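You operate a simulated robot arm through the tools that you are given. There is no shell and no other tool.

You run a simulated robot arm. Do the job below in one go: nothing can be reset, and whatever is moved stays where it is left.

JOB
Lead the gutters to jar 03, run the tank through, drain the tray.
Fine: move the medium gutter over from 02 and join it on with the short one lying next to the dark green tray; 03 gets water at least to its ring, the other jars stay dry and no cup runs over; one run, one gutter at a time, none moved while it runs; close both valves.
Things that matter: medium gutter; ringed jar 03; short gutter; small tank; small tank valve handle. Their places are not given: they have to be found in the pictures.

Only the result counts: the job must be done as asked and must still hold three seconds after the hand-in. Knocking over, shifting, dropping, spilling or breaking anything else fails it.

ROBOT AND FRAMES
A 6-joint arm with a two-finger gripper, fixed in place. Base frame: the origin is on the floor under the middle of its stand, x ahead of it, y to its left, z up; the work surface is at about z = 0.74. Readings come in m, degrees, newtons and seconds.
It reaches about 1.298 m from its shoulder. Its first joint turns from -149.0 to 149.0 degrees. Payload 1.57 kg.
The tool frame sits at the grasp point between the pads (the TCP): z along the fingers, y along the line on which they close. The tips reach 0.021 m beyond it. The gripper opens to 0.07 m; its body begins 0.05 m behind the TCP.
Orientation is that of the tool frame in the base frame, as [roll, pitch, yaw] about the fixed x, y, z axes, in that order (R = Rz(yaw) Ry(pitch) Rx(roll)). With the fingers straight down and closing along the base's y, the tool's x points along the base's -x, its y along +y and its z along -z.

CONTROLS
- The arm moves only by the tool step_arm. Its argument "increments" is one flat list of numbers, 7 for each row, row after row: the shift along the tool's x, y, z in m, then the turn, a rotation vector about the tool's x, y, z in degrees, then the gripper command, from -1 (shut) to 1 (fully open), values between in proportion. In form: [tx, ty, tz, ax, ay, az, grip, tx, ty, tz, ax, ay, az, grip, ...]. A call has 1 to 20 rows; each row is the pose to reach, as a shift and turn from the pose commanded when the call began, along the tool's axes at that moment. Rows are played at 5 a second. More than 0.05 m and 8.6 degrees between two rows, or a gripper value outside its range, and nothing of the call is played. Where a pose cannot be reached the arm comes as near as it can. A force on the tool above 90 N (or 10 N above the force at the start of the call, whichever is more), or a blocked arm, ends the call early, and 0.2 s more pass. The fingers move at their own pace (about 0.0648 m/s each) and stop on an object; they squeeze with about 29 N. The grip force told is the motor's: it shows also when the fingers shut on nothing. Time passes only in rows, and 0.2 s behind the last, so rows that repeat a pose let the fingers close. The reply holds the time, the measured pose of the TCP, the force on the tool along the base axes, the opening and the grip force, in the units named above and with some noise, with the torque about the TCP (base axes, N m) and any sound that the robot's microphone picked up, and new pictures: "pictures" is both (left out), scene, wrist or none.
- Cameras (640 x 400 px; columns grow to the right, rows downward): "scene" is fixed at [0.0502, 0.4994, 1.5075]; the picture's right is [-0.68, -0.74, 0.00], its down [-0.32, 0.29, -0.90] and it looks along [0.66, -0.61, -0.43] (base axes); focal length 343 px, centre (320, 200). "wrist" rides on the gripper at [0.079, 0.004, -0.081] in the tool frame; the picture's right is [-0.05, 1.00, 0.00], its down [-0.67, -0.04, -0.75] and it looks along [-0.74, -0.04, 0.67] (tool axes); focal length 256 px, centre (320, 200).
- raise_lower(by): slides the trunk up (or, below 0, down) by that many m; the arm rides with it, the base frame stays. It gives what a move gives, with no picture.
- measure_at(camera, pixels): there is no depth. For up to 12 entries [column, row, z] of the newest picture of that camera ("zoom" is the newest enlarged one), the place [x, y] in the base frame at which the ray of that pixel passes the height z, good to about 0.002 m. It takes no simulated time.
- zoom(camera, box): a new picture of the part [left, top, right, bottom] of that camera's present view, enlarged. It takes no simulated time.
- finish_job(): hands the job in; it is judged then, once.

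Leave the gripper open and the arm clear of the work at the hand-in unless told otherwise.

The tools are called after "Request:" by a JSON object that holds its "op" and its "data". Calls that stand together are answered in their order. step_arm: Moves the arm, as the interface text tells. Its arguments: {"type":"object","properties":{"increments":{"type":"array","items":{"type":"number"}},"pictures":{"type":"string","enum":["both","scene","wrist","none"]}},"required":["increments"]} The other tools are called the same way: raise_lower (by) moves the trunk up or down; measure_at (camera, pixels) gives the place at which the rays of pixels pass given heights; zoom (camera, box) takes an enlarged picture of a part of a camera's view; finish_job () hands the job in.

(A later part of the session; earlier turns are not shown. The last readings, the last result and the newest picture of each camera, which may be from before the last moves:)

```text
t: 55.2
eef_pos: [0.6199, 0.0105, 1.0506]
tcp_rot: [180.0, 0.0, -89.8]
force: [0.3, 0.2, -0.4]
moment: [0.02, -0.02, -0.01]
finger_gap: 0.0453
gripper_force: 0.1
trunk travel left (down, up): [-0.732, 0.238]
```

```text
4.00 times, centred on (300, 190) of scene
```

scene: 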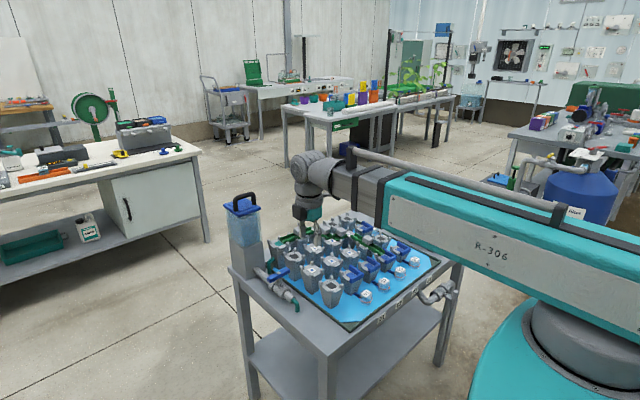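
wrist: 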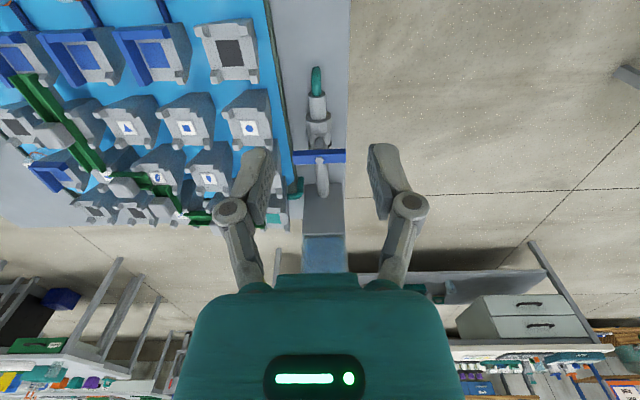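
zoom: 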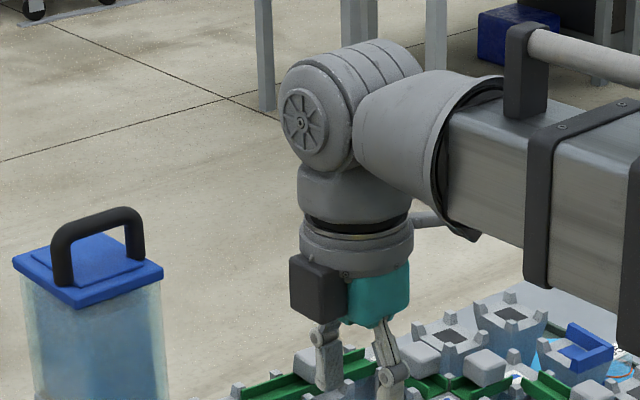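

There is clearance to the tank. I'll move above the -y end of the handle at (0.784, -0.022), still at z = 1.05.

Request:
{"op": "step_arm", "data": {"increments": [0.008, -0.041, 0, 0, 0, 0, 0.2, 0.016, -0.082, 0, 0, 0, 0, 0.1, 0.024, -0.123, 0, 0, 0, 0, 0.1, 0.0325, -0.164, 0, 0, 0, 0, 0.1, 0.0325, -0.164, 0, 0, 0, 0, 0.1], "pictures": "none"}}

Request:
{"op": "raise_lower", "data": {"by": -0.15}}

Request:
{"op": "step_arm", "data": {"increments": [0, 0, 0, 0, 0, 0, 0.1], "pictures": "both"}}

Request:
{"op": "zoom", "data": {"camera": "wrist", "box": [240, 80, 400, 180]}}

Request:
{"op": "zoom", "data": {"camera": "scene", "box": [248, 240, 312, 280]}}

```text
t: 56.4
eef_pos: [0.7851, -0.0209, 1.0511]
tcp_rot: [-180.0, -0.1, -90.0]
force: [-0.3, -0.6, 0.4]
moment: [0.02, 0.03, 0.0]
finger_gap: 0.0385
gripper_force: 0.1
trunk travel left (down, up): [-0.732, 0.238]
```

```text
t: 58.2
eef_pos: [0.7843, -0.021, 0.9011]
tcp_rot: [180.0, 0.1, -90.0]
force: [-0.2, -0.5, 0.0]
moment: [0.0, 0.02, 0.05]
finger_gap: 0.0385
gripper_force: 0.1
trunk travel left (down, up): [-0.582, 0.388]
```

```text
t: 58.6
eef_pos: [0.7845, -0.0205, 0.8999]
tcp_rot: [-179.9, 0.0, -90.1]
force: [-1.3, 0.3, 0.7]
moment: [0.02, 0.0, -0.03]
finger_gap: 0.0386
gripper_force: 0.1
trunk travel left (down, up): [-0.582, 0.388]
```

scene: 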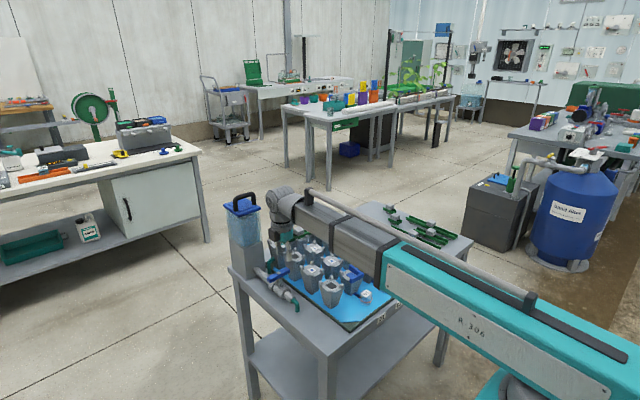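
wrist: 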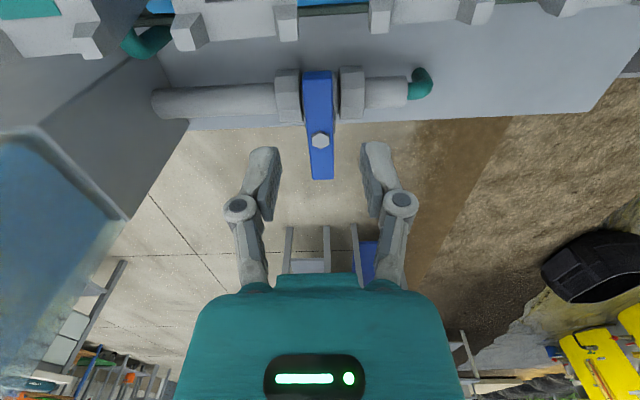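

```text
4.00 times, centred on (320, 130) of wrist
```

zoom: 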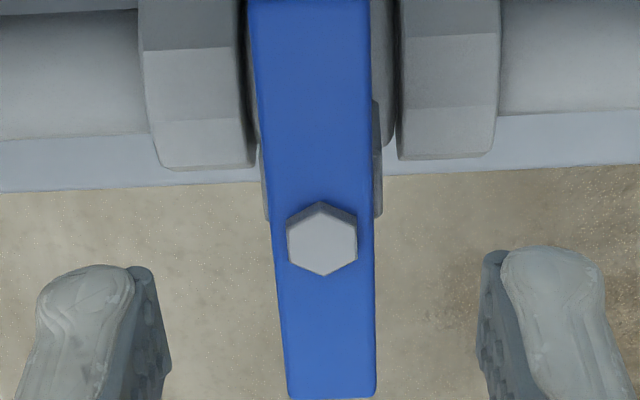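

```text
10.00 times, centred on (280, 260) of scene
```

zoom: 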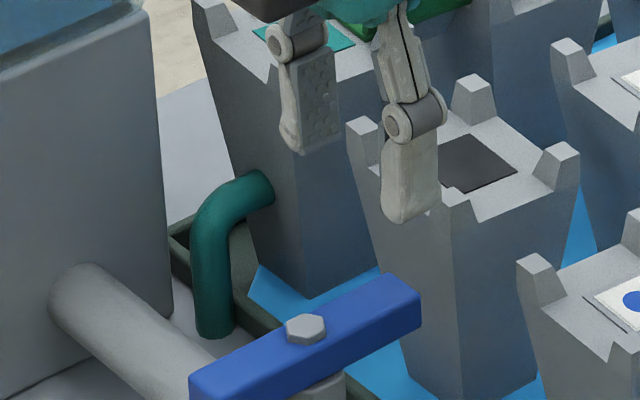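

The handle is under the gripper, with the hub at (320.5, 140). I'll measure the hub and both ends.

Request:
{"op": "measure_at", "data": {"camera": "wrist", "pixels": [[320.5, 139.75, 0.836], [322.5, 178, 0.832], [318, 71, 0.832], [306, 100, 0.832], [333, 100, 0.832], [310.5, 160, 0.832], [333.8, 160, 0.832]]}}

Request:
{"op": "zoom", "data": {"camera": "wrist", "box": [270, 50, 366, 110]}}

```text
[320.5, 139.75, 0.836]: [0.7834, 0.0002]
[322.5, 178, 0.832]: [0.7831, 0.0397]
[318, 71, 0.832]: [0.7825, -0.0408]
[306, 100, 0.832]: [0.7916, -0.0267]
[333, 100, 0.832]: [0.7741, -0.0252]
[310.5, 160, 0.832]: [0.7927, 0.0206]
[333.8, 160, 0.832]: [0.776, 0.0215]
```

```text
6.67 times, centred on (318, 80) of wrist
```

zoom: 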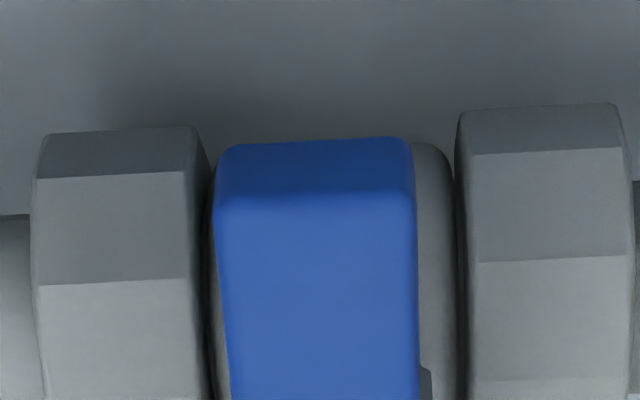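

The hub axis is at (0.783, 0.000) and the bar's half length is about 38 mm. I'll lower so the fingers straddle the bar's -y end, with TCP z ≈ 0.839 (tips 0.818, above the valve nuts).

Request:
{"op": "step_arm", "data": {"increments": [0.002, 0.001, 0, 0, 0, 0, 0.1], "pictures": "none"}}

Request:
{"op": "raise_lower", "data": {"by": -0.061}}

Request:
{"op": "step_arm", "data": {"increments": [0, 0, 0, 0, 0, 0, 0.1], "pictures": "both"}}

Request:
{"op": "zoom", "data": {"camera": "wrist", "box": [224, 110, 416, 230]}}

Request:
{"op": "zoom", "data": {"camera": "scene", "box": [248, 245, 312, 285]}}

```text
t: 59.0
eef_pos: [0.7835, -0.0238, 0.9004]
tcp_rot: [-179.9, 0.0, -90.0]
force: [-0.6, -0.3, -0.8]
moment: [0.02, 0.0, -0.01]
finger_gap: 0.0385
gripper_force: 0.0
trunk travel left (down, up): [-0.582, 0.388]
```

```text
t: 60.0
eef_pos: [0.7831, -0.024, 0.8393]
tcp_rot: [-180.0, 0.0, -90.0]
force: [0.7, -0.9, -0.3]
moment: [-0.01, 0.01, -0.01]
finger_gap: 0.0385
gripper_force: 0.0
trunk travel left (down, up): [-0.521, 0.449]
```

```text
t: 60.4
eef_pos: [0.7835, -0.0239, 0.8399]
tcp_rot: [-179.9, 0.0, -90.0]
force: [-0.5, -0.4, 0.6]
moment: [-0.02, -0.01, 0.0]
finger_gap: 0.0384
gripper_force: 0.0
trunk travel left (down, up): [-0.521, 0.449]
```

scene: 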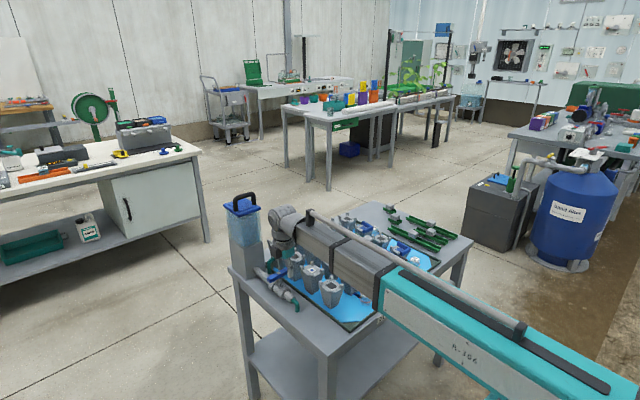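
wrist: 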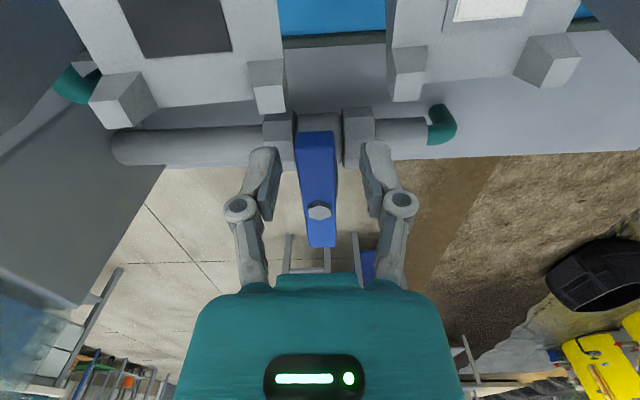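

```text
3.33 times, centred on (320, 170) of wrist
```

zoom: 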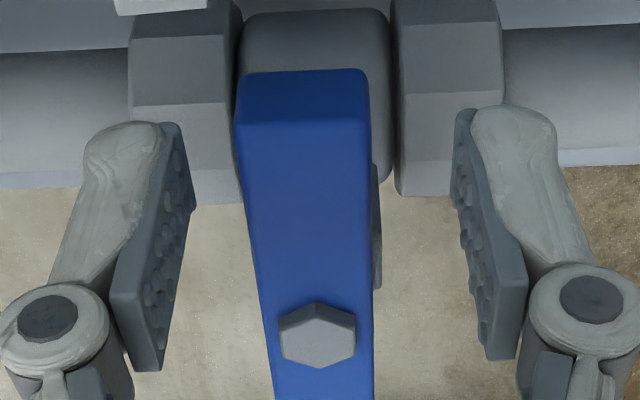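

```text
10.00 times, centred on (280, 265) of scene
```

zoom: 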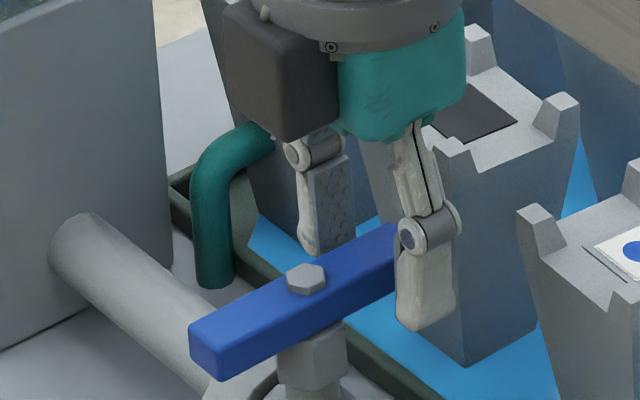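

The fingers straddle the bar near its -y end. I'll close on it.

Request:
{"op": "step_arm", "data": {"increments": [0, 0, 0, 0, 0, 0, -1, 0, 0, 0, 0, 0, 0, -1, 0, 0, 0, 0, 0, 0, -1, 0, 0, 0, 0, 0, 0, -1], "pictures": "wrist"}}

Request:
{"op": "zoom", "data": {"camera": "wrist", "box": [224, 110, 416, 230]}}

```text
t: 61.4
eef_pos: [0.784, -0.0235, 0.839]
tcp_rot: [-179.8, 0.0, -90.0]
force: [19.3, -0.2, 15.2]
moment: [-0.01, -0.44, -0.32]
finger_gap: 0.0179
gripper_force: 32.0
trunk travel left (down, up): [-0.521, 0.449]
```

wrist: 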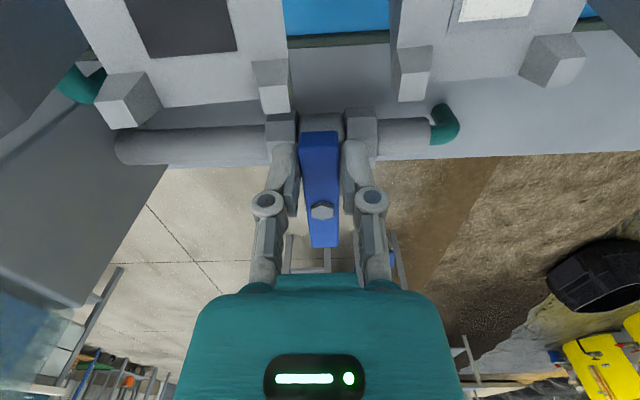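

```text
3.33 times, centred on (320, 170) of wrist
```

zoom: 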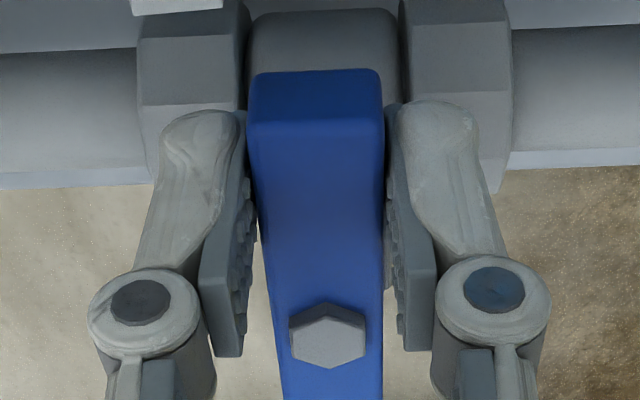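

The bar is held with an 18 mm gap, but a 19 N side force shows the grip is about 1 mm off. I'll ease +x by 1.2 mm to relieve it.

Request:
{"op": "step_arm", "data": {"increments": [0, -0.0012, 0, 0, 0, 0, -1, 0, -0.0012, 0, 0, 0, 0, -1], "pictures": "none"}}

```text
t: 62.0
eef_pos: [0.7855, -0.0229, 0.8387]
tcp_rot: [-179.9, 0.0, -90.0]
force: [17.5, 2.0, 14.5]
moment: [-0.26, -0.37, -0.21]
finger_gap: 0.0178
gripper_force: 32.8
trunk travel left (down, up): [-0.521, 0.449]
```

The force barely changed and there's also 15 N upward, so a fingertip is probably touching the valve body. I'll open, raise 4 mm and re-grip.

Request:
{"op": "step_arm", "data": {"increments": [0, 0, 0, 0, 0, 0, -0.1, 0, 0, 0, 0, 0, 0, 0.1, 0, 0, 0, 0, 0, 0, 0.1], "pictures": "none"}}

Request:
{"op": "raise_lower", "data": {"by": 0.004}}

Request:
{"op": "step_arm", "data": {"increments": [0, 0, 0, 0, 0, 0, 0.1], "pictures": "wrist"}}

Request:
{"op": "zoom", "data": {"camera": "wrist", "box": [224, 110, 416, 230]}}

Request:
{"op": "zoom", "data": {"camera": "scene", "box": [258, 250, 302, 278]}}

```text
t: 62.8
eef_pos: [0.784, -0.0249, 0.8395]
tcp_rot: [179.9, 0.1, -90.0]
force: [0.4, 0.3, 0.5]
moment: [-0.01, 0.01, -0.03]
finger_gap: 0.0385
gripper_force: 0.1
trunk travel left (down, up): [-0.521, 0.449]
```

```text
t: 63.3
eef_pos: [0.7842, -0.0248, 0.8436]
tcp_rot: [179.9, 0.0, -90.0]
force: [-0.6, 0.4, 0.5]
moment: [-0.01, 0.01, -0.02]
finger_gap: 0.0387
gripper_force: 0.1
trunk travel left (down, up): [-0.525, 0.445]
```

```text
t: 63.7
eef_pos: [0.7842, -0.0242, 0.8428]
tcp_rot: [-180.0, 0.0, -90.0]
force: [0.0, 0.5, 0.2]
moment: [0.03, -0.04, -0.05]
finger_gap: 0.0386
gripper_force: 0.0
trunk travel left (down, up): [-0.525, 0.445]
```

wrist: 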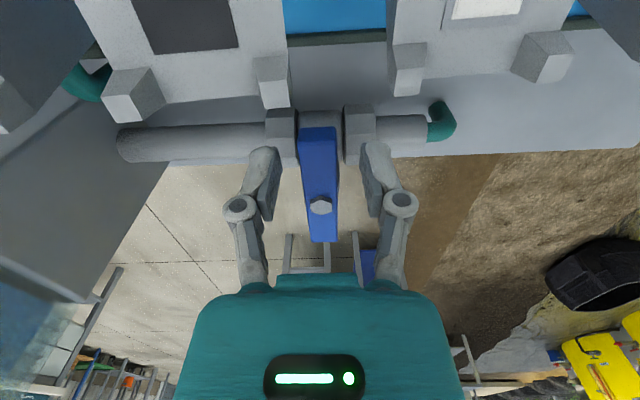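

```text
3.33 times, centred on (320, 170) of wrist
```

zoom: 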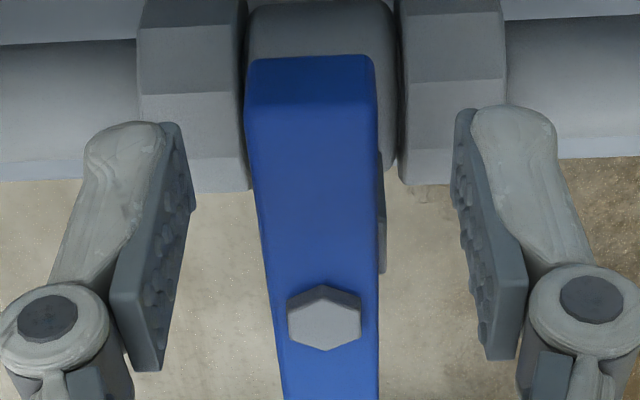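

```text
14.29 times, centred on (280, 264) of scene
```

zoom: 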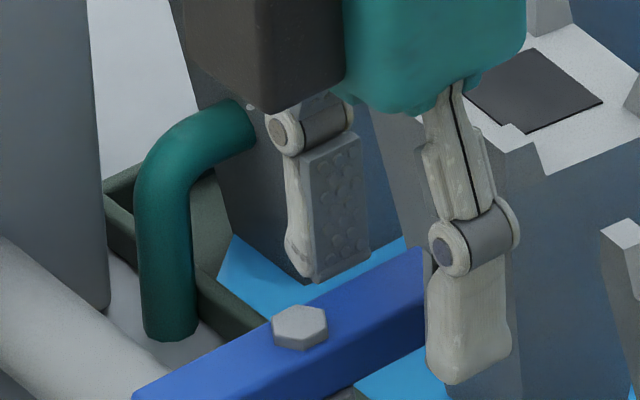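

The bar centre is about 0.8 mm to +x of the finger centre. I'll shift and close again at the higher grip.

Request:
{"op": "step_arm", "data": {"increments": [0, -0.001, 0, 0, 0, 0, 0.1, 0, -0.001, 0, 0, 0, 0, -0.5, 0, -0.001, 0, 0, 0, 0, -1, 0, -0.001, 0, 0, 0, 0, -1, 0, -0.001, 0, 0, 0, 0, -1], "pictures": "wrist"}}

Request:
{"op": "zoom", "data": {"camera": "wrist", "box": [224, 110, 416, 230]}}

```text
t: 64.9
eef_pos: [0.7854, -0.0245, 0.8439]
tcp_rot: [-180.0, 0.1, -90.0]
force: [-8.7, -0.2, -5.4]
moment: [-0.1, 0.21, 0.18]
finger_gap: 0.0178
gripper_force: 32.0
trunk travel left (down, up): [-0.525, 0.445]
```

wrist: 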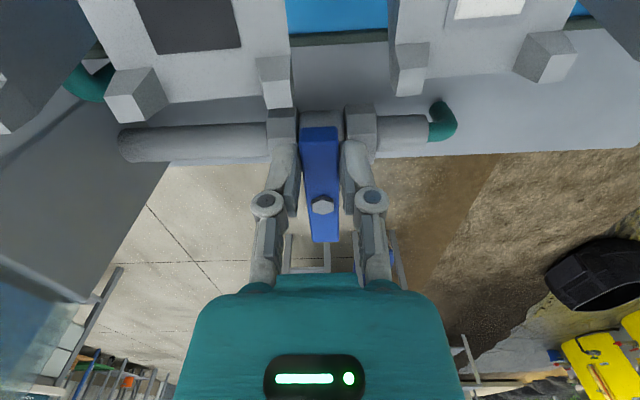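

```text
3.33 times, centred on (320, 170) of wrist
```

zoom: 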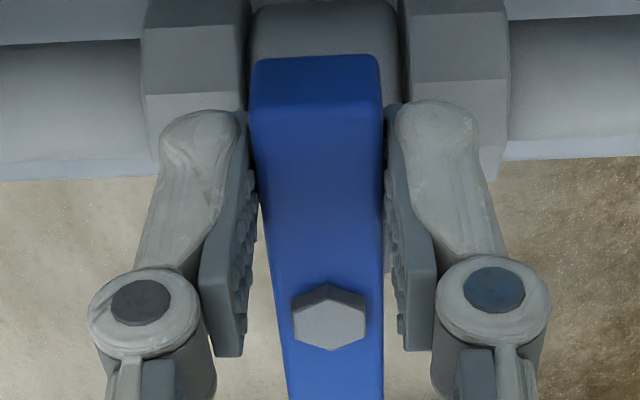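

The grip is acceptable now, with small forces. Before turning, I'll check the medium gutter's upper end height by scene triangulation so that everything is confirmed before water flows.

Request:
{"op": "zoom", "data": {"camera": "scene", "box": [330, 220, 394, 260]}}

Request:
{"op": "measure_at", "data": {"camera": "scene", "pixels": [[350.5, 233.9, 0.81], [350.5, 233.9, 0.83], [355, 232.2, 0.81], [355, 232.2, 0.83]]}}

```text
10.00 times, centred on (362, 240) of scene
```

zoom: 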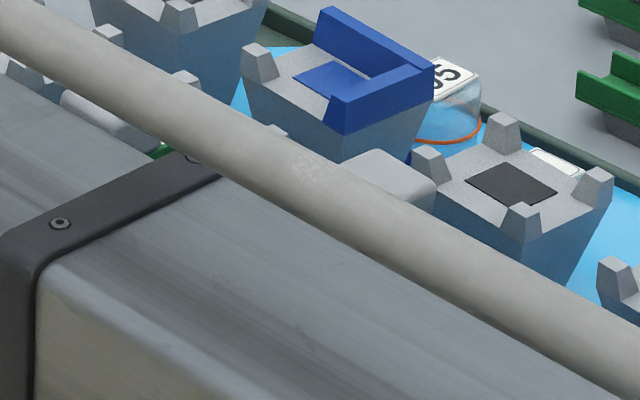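

```text
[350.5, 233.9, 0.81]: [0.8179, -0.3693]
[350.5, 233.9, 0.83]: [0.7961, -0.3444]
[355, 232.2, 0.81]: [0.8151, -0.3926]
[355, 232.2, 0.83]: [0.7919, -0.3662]
```

The medium gutter's upper end wall top is at about 0.824, exactly on the half-moon rim, so it's seated. Now I'll test-turn the tank handle 8° clockwise (its -y end toward -x) and read the forces.

Request:
{"op": "step_arm", "data": {"increments": [-0.0001, 0.0017, 0, 0, 0, 4, -1, -0.0002, 0.0035, 0, 0, 0, 8, -1, -0.0002, 0.0035, 0, 0, 0, 8, -1], "pictures": "wrist"}}

Request:
{"op": "zoom", "data": {"camera": "wrist", "box": [224, 110, 416, 230]}}

```text
t: 65.7
eef_pos: [0.7843, -0.0233, 0.8434]
tcp_rot: [-179.7, 0.0, -97.9]
force: [19.4, 0.9, 14.0]
moment: [-0.29, -0.41, 0.6]
finger_gap: 0.0198
gripper_force: 31.8
trunk travel left (down, up): [-0.525, 0.445]
```

wrist: 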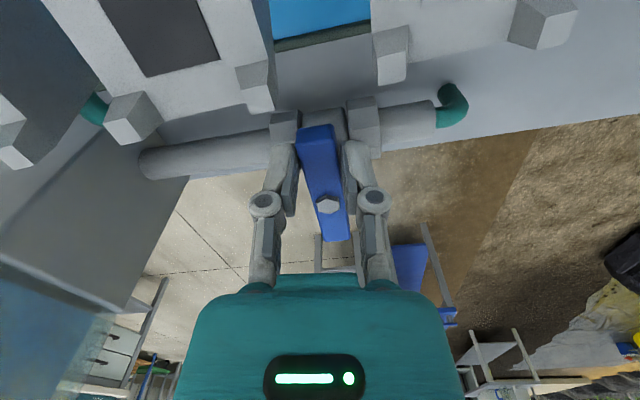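

```text
3.33 times, centred on (320, 170) of wrist
```

zoom: 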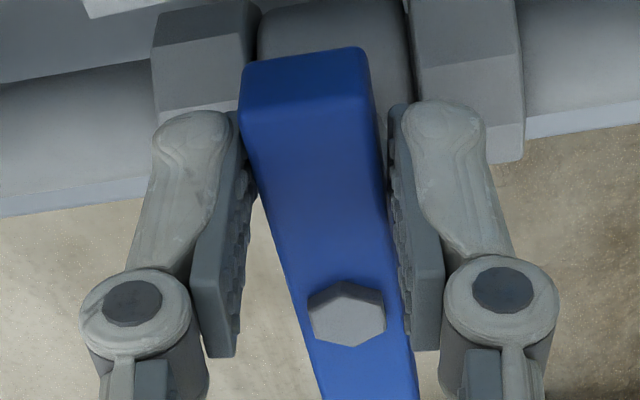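

The handle stayed put while the gripper slipped around it, with Mz rising to 0.6, so clockwise is blocked. I'll go back and test 8° the other way.

Request:
{"op": "step_arm", "data": {"increments": [-0.0003, -0.0035, 0, 0, 0, -8, -1, -0.0006, -0.0052, 0, 0, 0, -12, -1, -0.001, -0.0069, 0, 0, 0, -16, -1, -0.001, -0.0069, 0, 0, 0, -16, -1], "pictures": "wrist"}}

Request:
{"op": "zoom", "data": {"camera": "wrist", "box": [224, 110, 416, 230]}}

```text
t: 66.7
eef_pos: [0.7884, -0.0245, 0.8428]
tcp_rot: [180.0, -0.2, -82.1]
force: [6.9, -4.2, 6.1]
moment: [0.08, -0.02, -0.17]
finger_gap: 0.018
gripper_force: 32.2
trunk travel left (down, up): [-0.525, 0.445]
```

wrist: 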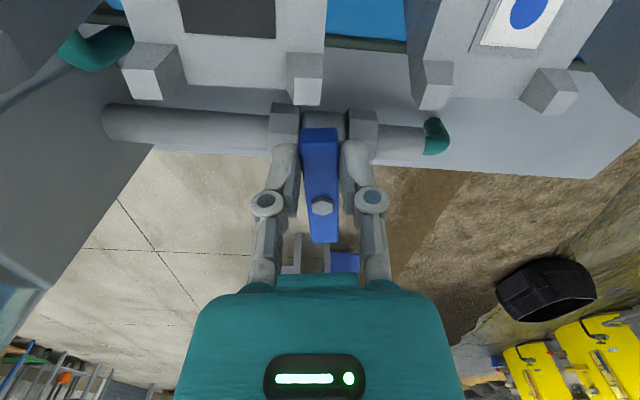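

```text
3.33 times, centred on (320, 170) of wrist
```

zoom: 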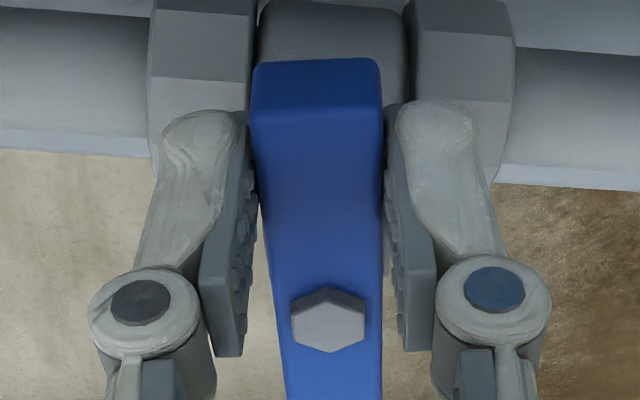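

The handle turned freely with the gripper counter-clockwise, so that is the opening direction. Going on with this grip would swing the camera into the tank, so I'll leave the handle at 8°, release, lift, and turn the gripper half around to take the +y end instead.

Request:
{"op": "step_arm", "data": {"increments": [0, 0, 0, 0, 0, 0, -0.2, 0, 0, 0, 0, 0, 0, 0.1, 0, 0, 0, 0, 0, 0, 0.1], "pictures": "none"}}

Request:
{"op": "raise_lower", "data": {"by": 0.07}}

Request:
{"op": "step_arm", "data": {"increments": [0, 0, 0, 0, 0, 8.4, 0.1, 0, 0, 0, 0, 0, 16.8, 0.1, 0, 0, 0, 0, 0, 25.2, 0.1, 0, 0, 0, 0, 0, 33.6, 0.1, 0, 0, 0, 0, 0, 42, 0.1, 0, 0, 0, 0, 0, 50.4, 0.1, 0, 0, 0, 0, 0, 58.8, 0.1, 0, 0, 0, 0, 0, 67.2, 0.1, 0, 0, 0, 0, 0, 75.6, 0.1, 0, 0, 0, 0, 0, 84, 0.1, 0, 0, 0, 0, 0, 92, 0.1, 0, 0, 0, 0, 0, 98, 0.1], "pictures": "both"}}

```text
t: 67.5
eef_pos: [0.7894, -0.0249, 0.8443]
tcp_rot: [-179.9, 0.1, -81.9]
force: [-0.4, -0.9, 0.1]
moment: [0.01, -0.03, 0.0]
finger_gap: 0.0383
gripper_force: 0.0
trunk travel left (down, up): [-0.525, 0.445]
```

```text
t: 68.6
eef_pos: [0.7895, -0.0239, 0.9144]
tcp_rot: [-179.9, 0.0, -82.0]
force: [-0.3, 0.4, 0.4]
moment: [0.0, -0.01, -0.01]
finger_gap: 0.0384
gripper_force: 0.1
trunk travel left (down, up): [-0.595, 0.375]
```

```text
t: 71.2
eef_pos: [0.7892, -0.024, 0.9126]
tcp_rot: [180.0, -0.1, 179.8]
force: [0.3, 0.1, 0.6]
moment: [-0.01, -0.04, -0.01]
finger_gap: 0.0383
gripper_force: 0.0
trunk travel left (down, up): [-0.595, 0.375]
```

scene: 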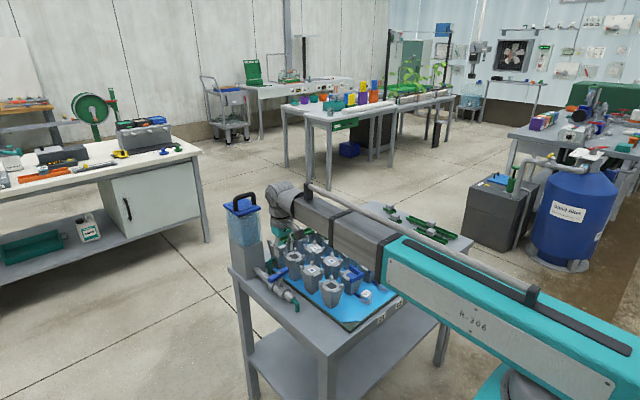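
wrist: 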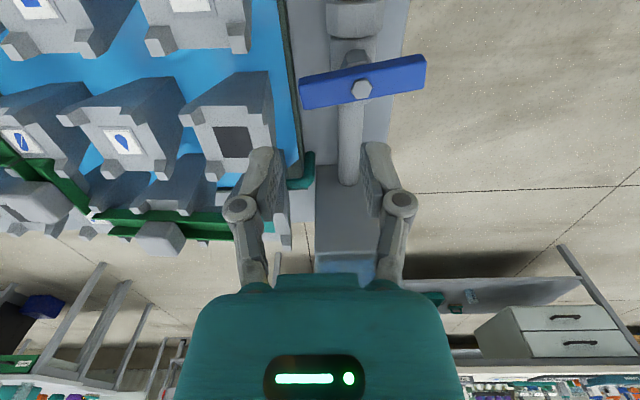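

The bar is now turned about 9°, running from (302, 95) to (425, 70). I'll check whether any water is flowing yet.

Request:
{"op": "zoom", "data": {"camera": "scene", "box": [218, 190, 298, 240]}}

Request:
{"op": "zoom", "data": {"camera": "wrist", "box": [0, 120, 320, 260]}}

Request:
{"op": "measure_at", "data": {"camera": "wrist", "pixels": [[361, 90, 0.836], [424, 70, 0.833], [303, 95, 0.833], [318, 200, 0.9], [395, 170, 0.9]]}}

```text
8.00 times, centred on (258, 215) of scene
```

zoom: 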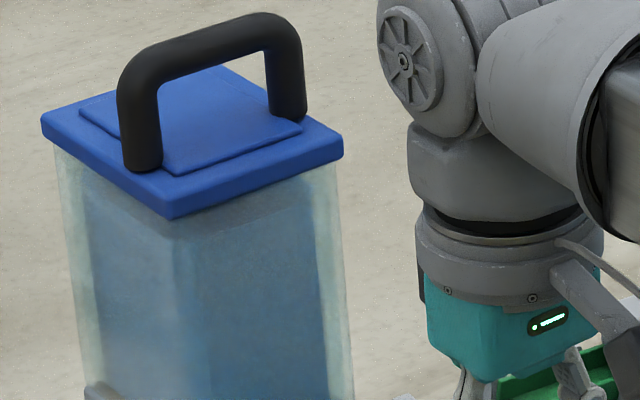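

```text
2.00 times, centred on (160, 190) of wrist
```

zoom: 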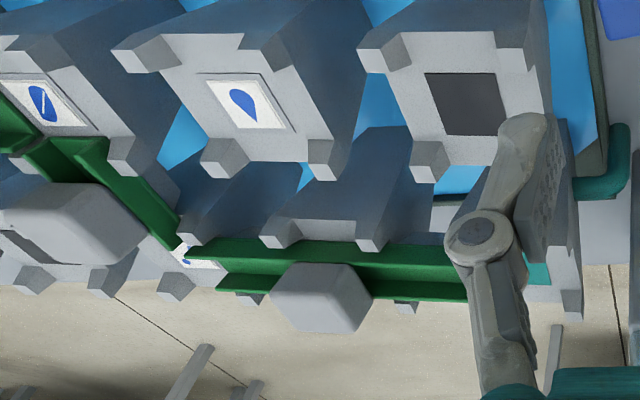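

```text
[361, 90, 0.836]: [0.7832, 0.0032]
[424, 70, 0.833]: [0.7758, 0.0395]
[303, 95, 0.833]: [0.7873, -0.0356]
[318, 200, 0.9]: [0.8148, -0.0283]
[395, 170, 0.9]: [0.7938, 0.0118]
```

There's no visible flow yet at about 9°. I'll continue turning the gripper to yaw 98 and move over the +y end of the bar at (0.778, 0.0245).

Request:
{"op": "step_arm", "data": {"increments": [0.0011, 0.0049, 0, 0, 0, 8.2, 0.1, 0.0022, 0.0097, 0, 0, 0, 16.4, 0.1, 0.0033, 0.0146, 0, 0, 0, 24.6, 0.1, 0.0044, 0.0194, 0, 0, 0, 32.8, 0.1, 0.0056, 0.0243, 0, 0, 0, 41, 0.1, 0.0067, 0.0291, 0, 0, 0, 49.2, 0.1, 0.0078, 0.034, 0, 0, 0, 57.4, 0.1, 0.0089, 0.0388, 0, 0, 0, 65.6, 0.1, 0.01, 0.0437, 0, 0, 0, 73.8, 0.1, 0.0111, 0.0485, 0, 0, 0, 81.5, 0.1, 0.0111, 0.0485, 0, 0, 0, 81.5, 0.1], "pictures": "both"}}

Request:
{"op": "zoom", "data": {"camera": "wrist", "box": [240, 60, 400, 160]}}

```text
t: 73.6
eef_pos: [0.7781, 0.0245, 0.9129]
tcp_rot: [180.0, 0.0, 98.3]
force: [0.3, -0.6, -1.0]
moment: [0.0, -0.06, 0.02]
finger_gap: 0.0386
gripper_force: 0.0
trunk travel left (down, up): [-0.595, 0.375]
```

scene: 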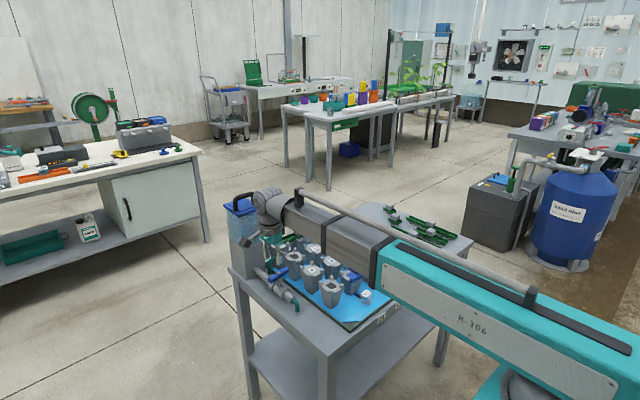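
wrist: 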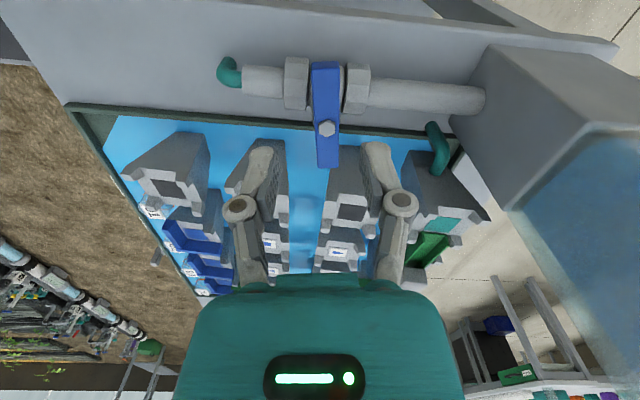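

```text
4.00 times, centred on (320, 110) of wrist
```

zoom: 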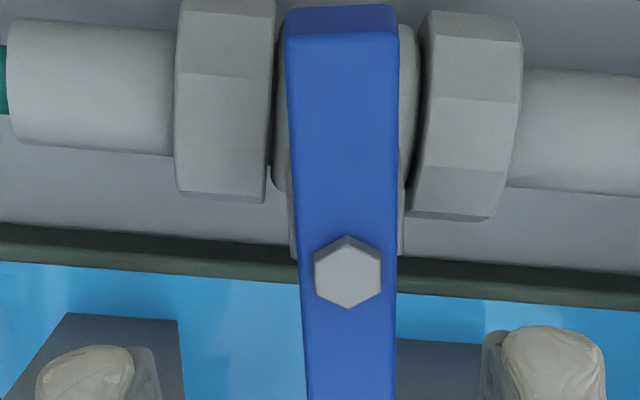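

Request:
{"op": "measure_at", "data": {"camera": "wrist", "pixels": [[327, 127.5, 0.836], [325.5, 72, 0.833], [312, 85, 0.833], [339.5, 85, 0.833], [314, 100, 0.833], [339.5, 100, 0.833]]}}

```text
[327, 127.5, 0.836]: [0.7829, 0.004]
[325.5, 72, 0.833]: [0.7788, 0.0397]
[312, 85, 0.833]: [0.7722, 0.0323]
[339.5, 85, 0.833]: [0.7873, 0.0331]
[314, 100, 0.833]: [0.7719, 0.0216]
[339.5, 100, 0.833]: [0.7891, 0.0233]
```

The bar centre is at x ≈ 0.780 at this radius, close enough to aligned. I'll lower to z ≈ 0.843 and grip.

Request:
{"op": "step_arm", "data": {"increments": [0, 0.0006, 0, 0, 0, 0, 0.1], "pictures": "none"}}

Request:
{"op": "raise_lower", "data": {"by": -0.069}}

Request:
{"op": "step_arm", "data": {"increments": [0, 0, 0, 0, 0, 0, 0.1, 0, 0, 0, 0, 0, 0, -0.5, 0, 0, 0, 0, 0, 0, -1, 0, 0, 0, 0, 0, 0, -1], "pictures": "wrist"}}

Request:
{"op": "zoom", "data": {"camera": "wrist", "box": [224, 110, 416, 230]}}

```text
t: 74.0
eef_pos: [0.7798, 0.0251, 0.9126]
tcp_rot: [180.0, 0.0, 98.5]
force: [0.3, 0.6, 0.0]
moment: [0.01, -0.01, 0.0]
finger_gap: 0.0384
gripper_force: 0.1
trunk travel left (down, up): [-0.595, 0.375]
```

```text
t: 75.1
eef_pos: [0.7786, 0.0245, 0.8448]
tcp_rot: [179.9, -0.1, 98.6]
force: [0.0, 0.6, -0.2]
moment: [0.03, -0.02, -0.01]
finger_gap: 0.0387
gripper_force: 0.1
trunk travel left (down, up): [-0.526, 0.444]
```

```text
t: 76.1
eef_pos: [0.779, 0.0248, 0.8441]
tcp_rot: [179.9, 0.1, 98.5]
force: [13.9, 4.3, 8.8]
moment: [0.36, -0.25, 0.35]
finger_gap: 0.0188
gripper_force: 31.8
trunk travel left (down, up): [-0.526, 0.444]
```

wrist: 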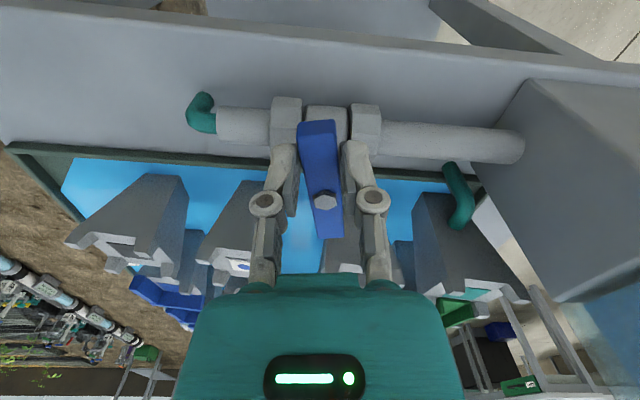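

```text
3.33 times, centred on (320, 170) of wrist
```

zoom: 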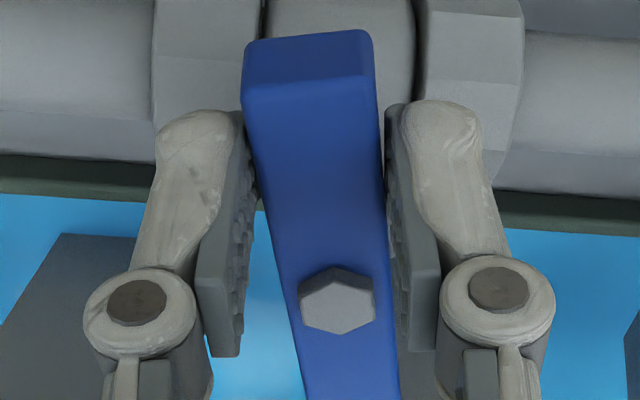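

It's gripped, though the bar slipped back a few degrees while closing. I'll turn it counter-clockwise along the arc around the hub, first to about 41°, and watch the flow.

Request:
{"op": "step_arm", "data": {"increments": [-0.0005, -0.0033, 0, 0, 0, -8.2, -1, -0.0014, -0.0065, 0, 0, 0, -16.4, -1, -0.0028, -0.0096, 0, 0, 0, -24.6, -1, -0.0046, -0.0124, 0, 0, 0, -32.8, -1, -0.0046, -0.0124, 0, 0, 0, -32.8, -1], "pictures": "both"}}

Request:
{"op": "zoom", "data": {"camera": "wrist", "box": [224, 110, 416, 230]}}

Request:
{"op": "zoom", "data": {"camera": "scene", "box": [220, 195, 300, 245]}}

```text
t: 77.3
eef_pos: [0.769, 0.0194, 0.8432]
tcp_rot: [179.9, 0.2, 131.5]
force: [23.6, 7.4, 16.8]
moment: [0.46, -0.29, 0.52]
finger_gap: 0.0187
gripper_force: 32.0
trunk travel left (down, up): [-0.526, 0.444]
```

scene: 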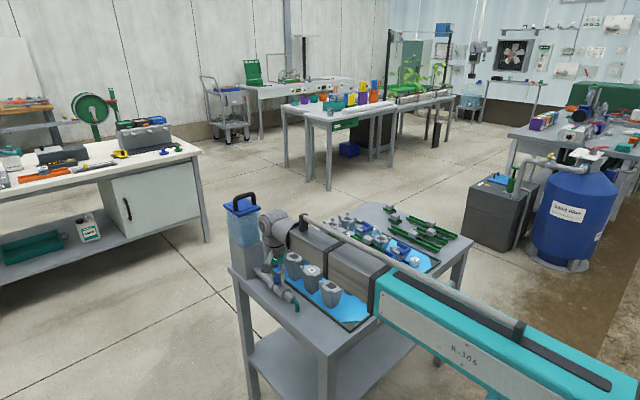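
wrist: 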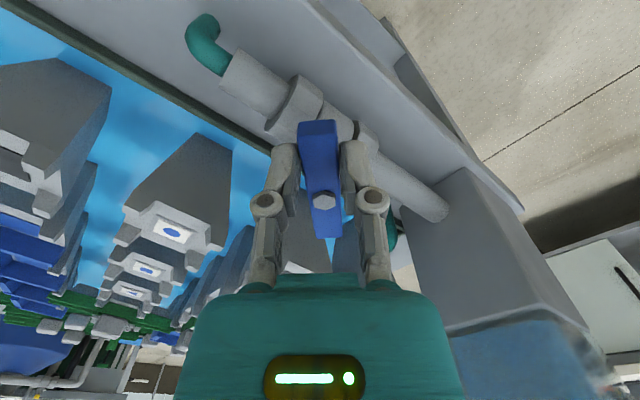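

```text
3.33 times, centred on (320, 170) of wrist
```

zoom: 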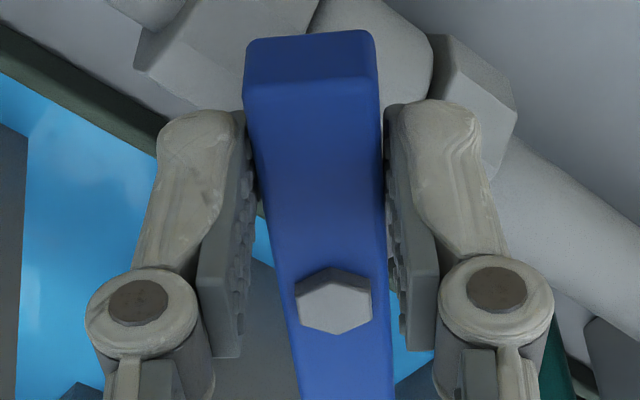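

```text
8.00 times, centred on (260, 220) of scene
```

zoom: 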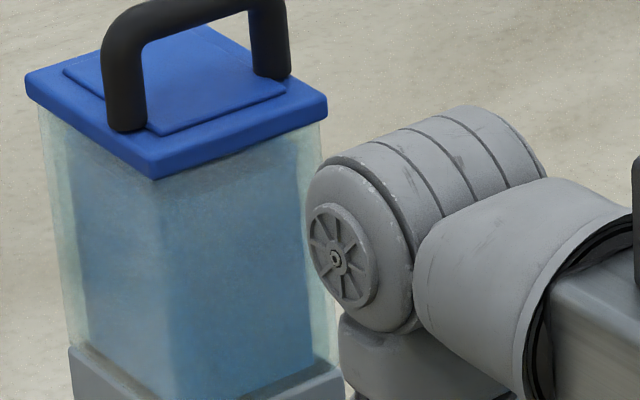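

The handle followed to about 38–40° open. I'll wait 2 s holding here and look for flow in the gutters and tank.

Request:
{"op": "step_arm", "data": {"increments": [0, 0, 0, 0, 0, 0, -1, 0, 0, 0, 0, 0, 0, -1, 0, 0, 0, 0, 0, 0, -1, 0, 0, 0, 0, 0, 0, -1, 0, 0, 0, 0, 0, 0, -1, 0, 0, 0, 0, 0, 0, -1, 0, 0, 0, 0, 0, 0, -1, 0, 0, 0, 0, 0, 0, -1, 0, 0, 0, 0, 0, 0, -1, 0, 0, 0, 0, 0, 0, -1], "pictures": "both"}}

Request:
{"op": "zoom", "data": {"camera": "scene", "box": [220, 195, 300, 245]}}

Request:
{"op": "zoom", "data": {"camera": "wrist", "box": [0, 200, 256, 360]}}

Request:
{"op": "zoom", "data": {"camera": "scene", "box": [270, 205, 400, 286]}}

```text
t: 79.5
eef_pos: [0.7689, 0.0196, 0.8442]
tcp_rot: [179.8, 0.2, 131.4]
force: [21.7, 7.6, 15.4]
moment: [-0.02, -0.6, 0.51]
finger_gap: 0.0186
gripper_force: 32.0
trunk travel left (down, up): [-0.526, 0.444]
```

scene: 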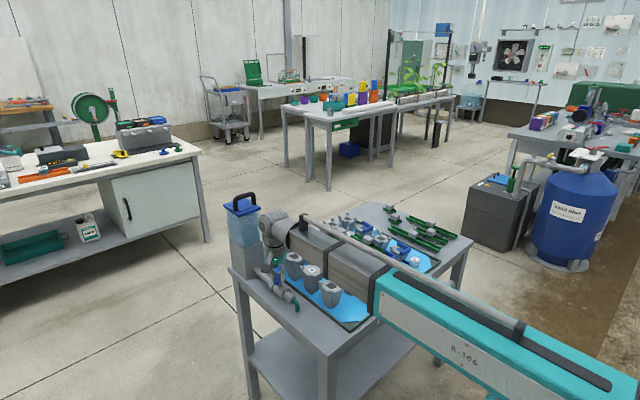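
wrist: 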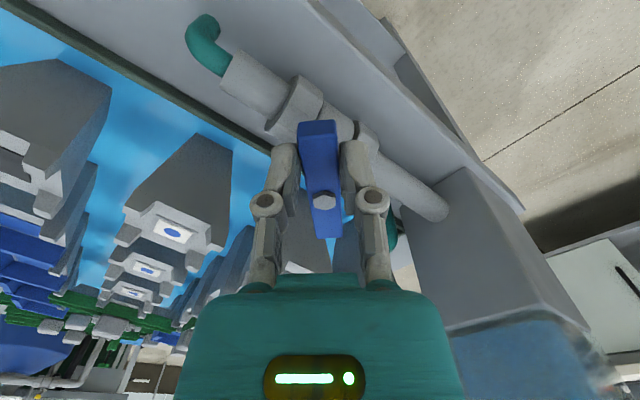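

```text
8.00 times, centred on (260, 220) of scene
```

zoom: 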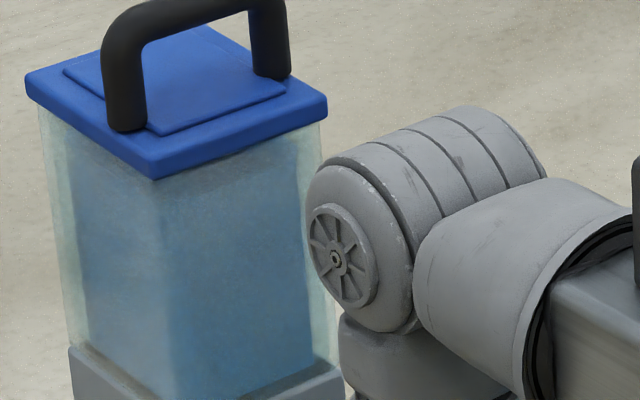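

```text
2.50 times, centred on (128, 280) of wrist
```

zoom: 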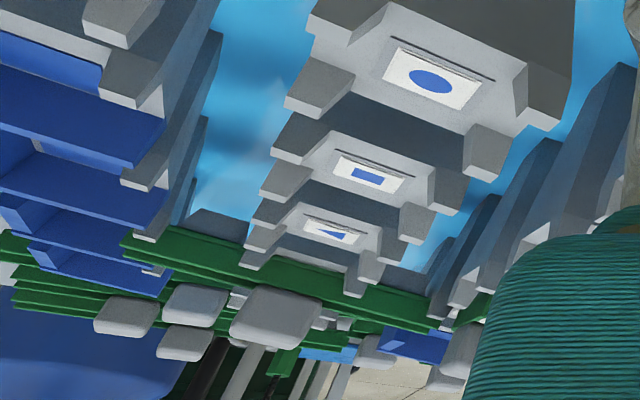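

```text
4.92 times, centred on (335, 246) of scene
```

zoom: 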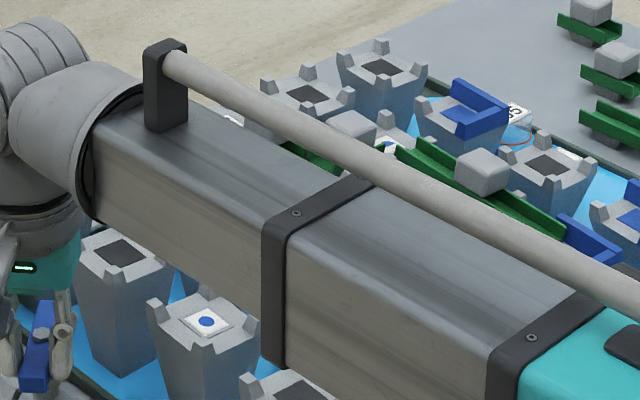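

No clear flow yet at about 40°. I'll turn further, to about 66°, and pause to look.

Request:
{"op": "step_arm", "data": {"increments": [-0.0005, -0.0033, 0, 0, 0, -8.2, -1, -0.0014, -0.0065, 0, 0, 0, -16.4, -1, -0.0028, -0.0096, 0, 0, 0, -24.6, -1, -0.0028, -0.0096, 0, 0, 0, -24.6, -1, -0.0028, -0.0096, 0, 0, 0, -24.6, -1, -0.0028, -0.0096, 0, 0, 0, -24.6, -1, -0.0028, -0.0096, 0, 0, 0, -24.6, -1], "pictures": "both"}}

Request:
{"op": "zoom", "data": {"camera": "scene", "box": [220, 195, 300, 245]}}

Request:
{"op": "zoom", "data": {"camera": "wrist", "box": [0, 140, 320, 340]}}

Request:
{"op": "zoom", "data": {"camera": "scene", "box": [320, 205, 416, 265]}}

```text
t: 81.1
eef_pos: [0.7631, 0.0116, 0.8435]
tcp_rot: [180.0, 0.2, 155.9]
force: [22.9, 15.3, 13.3]
moment: [0.37, -0.52, 0.53]
finger_gap: 0.0183
gripper_force: 31.8
trunk travel left (down, up): [-0.526, 0.444]
```

scene: 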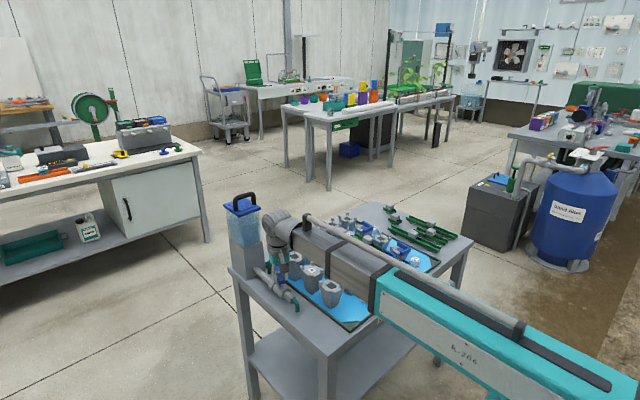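
wrist: 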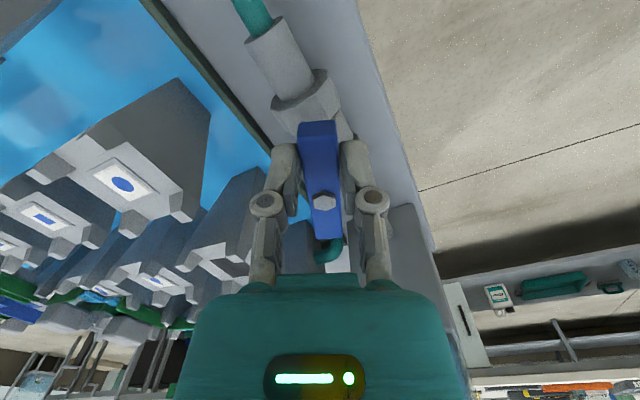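

```text
8.00 times, centred on (260, 220) of scene
```

zoom: 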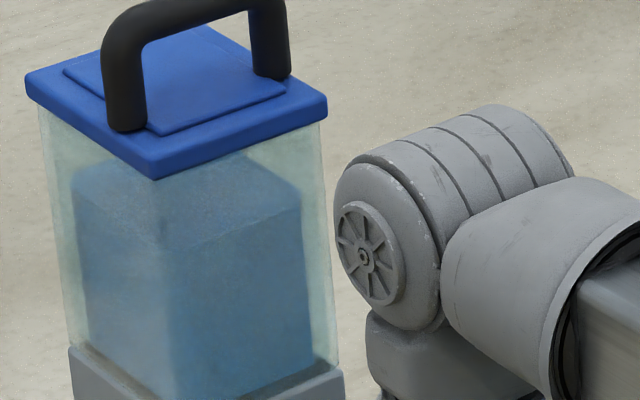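

```text
2.00 times, centred on (160, 240) of wrist
```

zoom: 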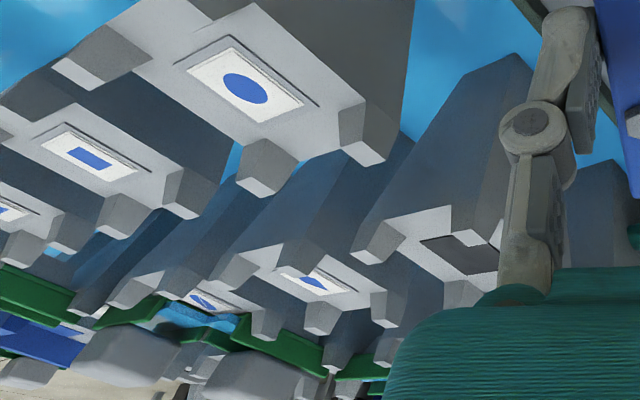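

```text
6.67 times, centred on (368, 235) of scene
```

zoom: 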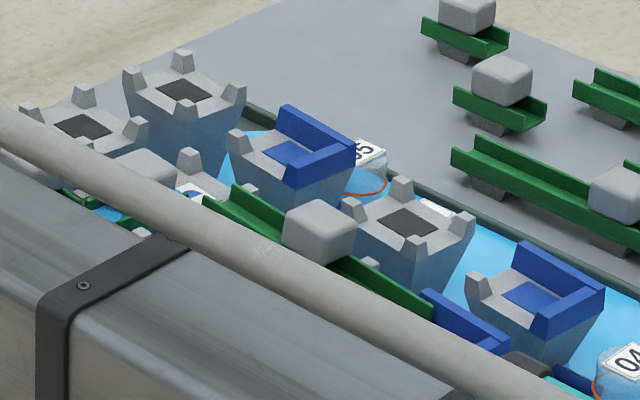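

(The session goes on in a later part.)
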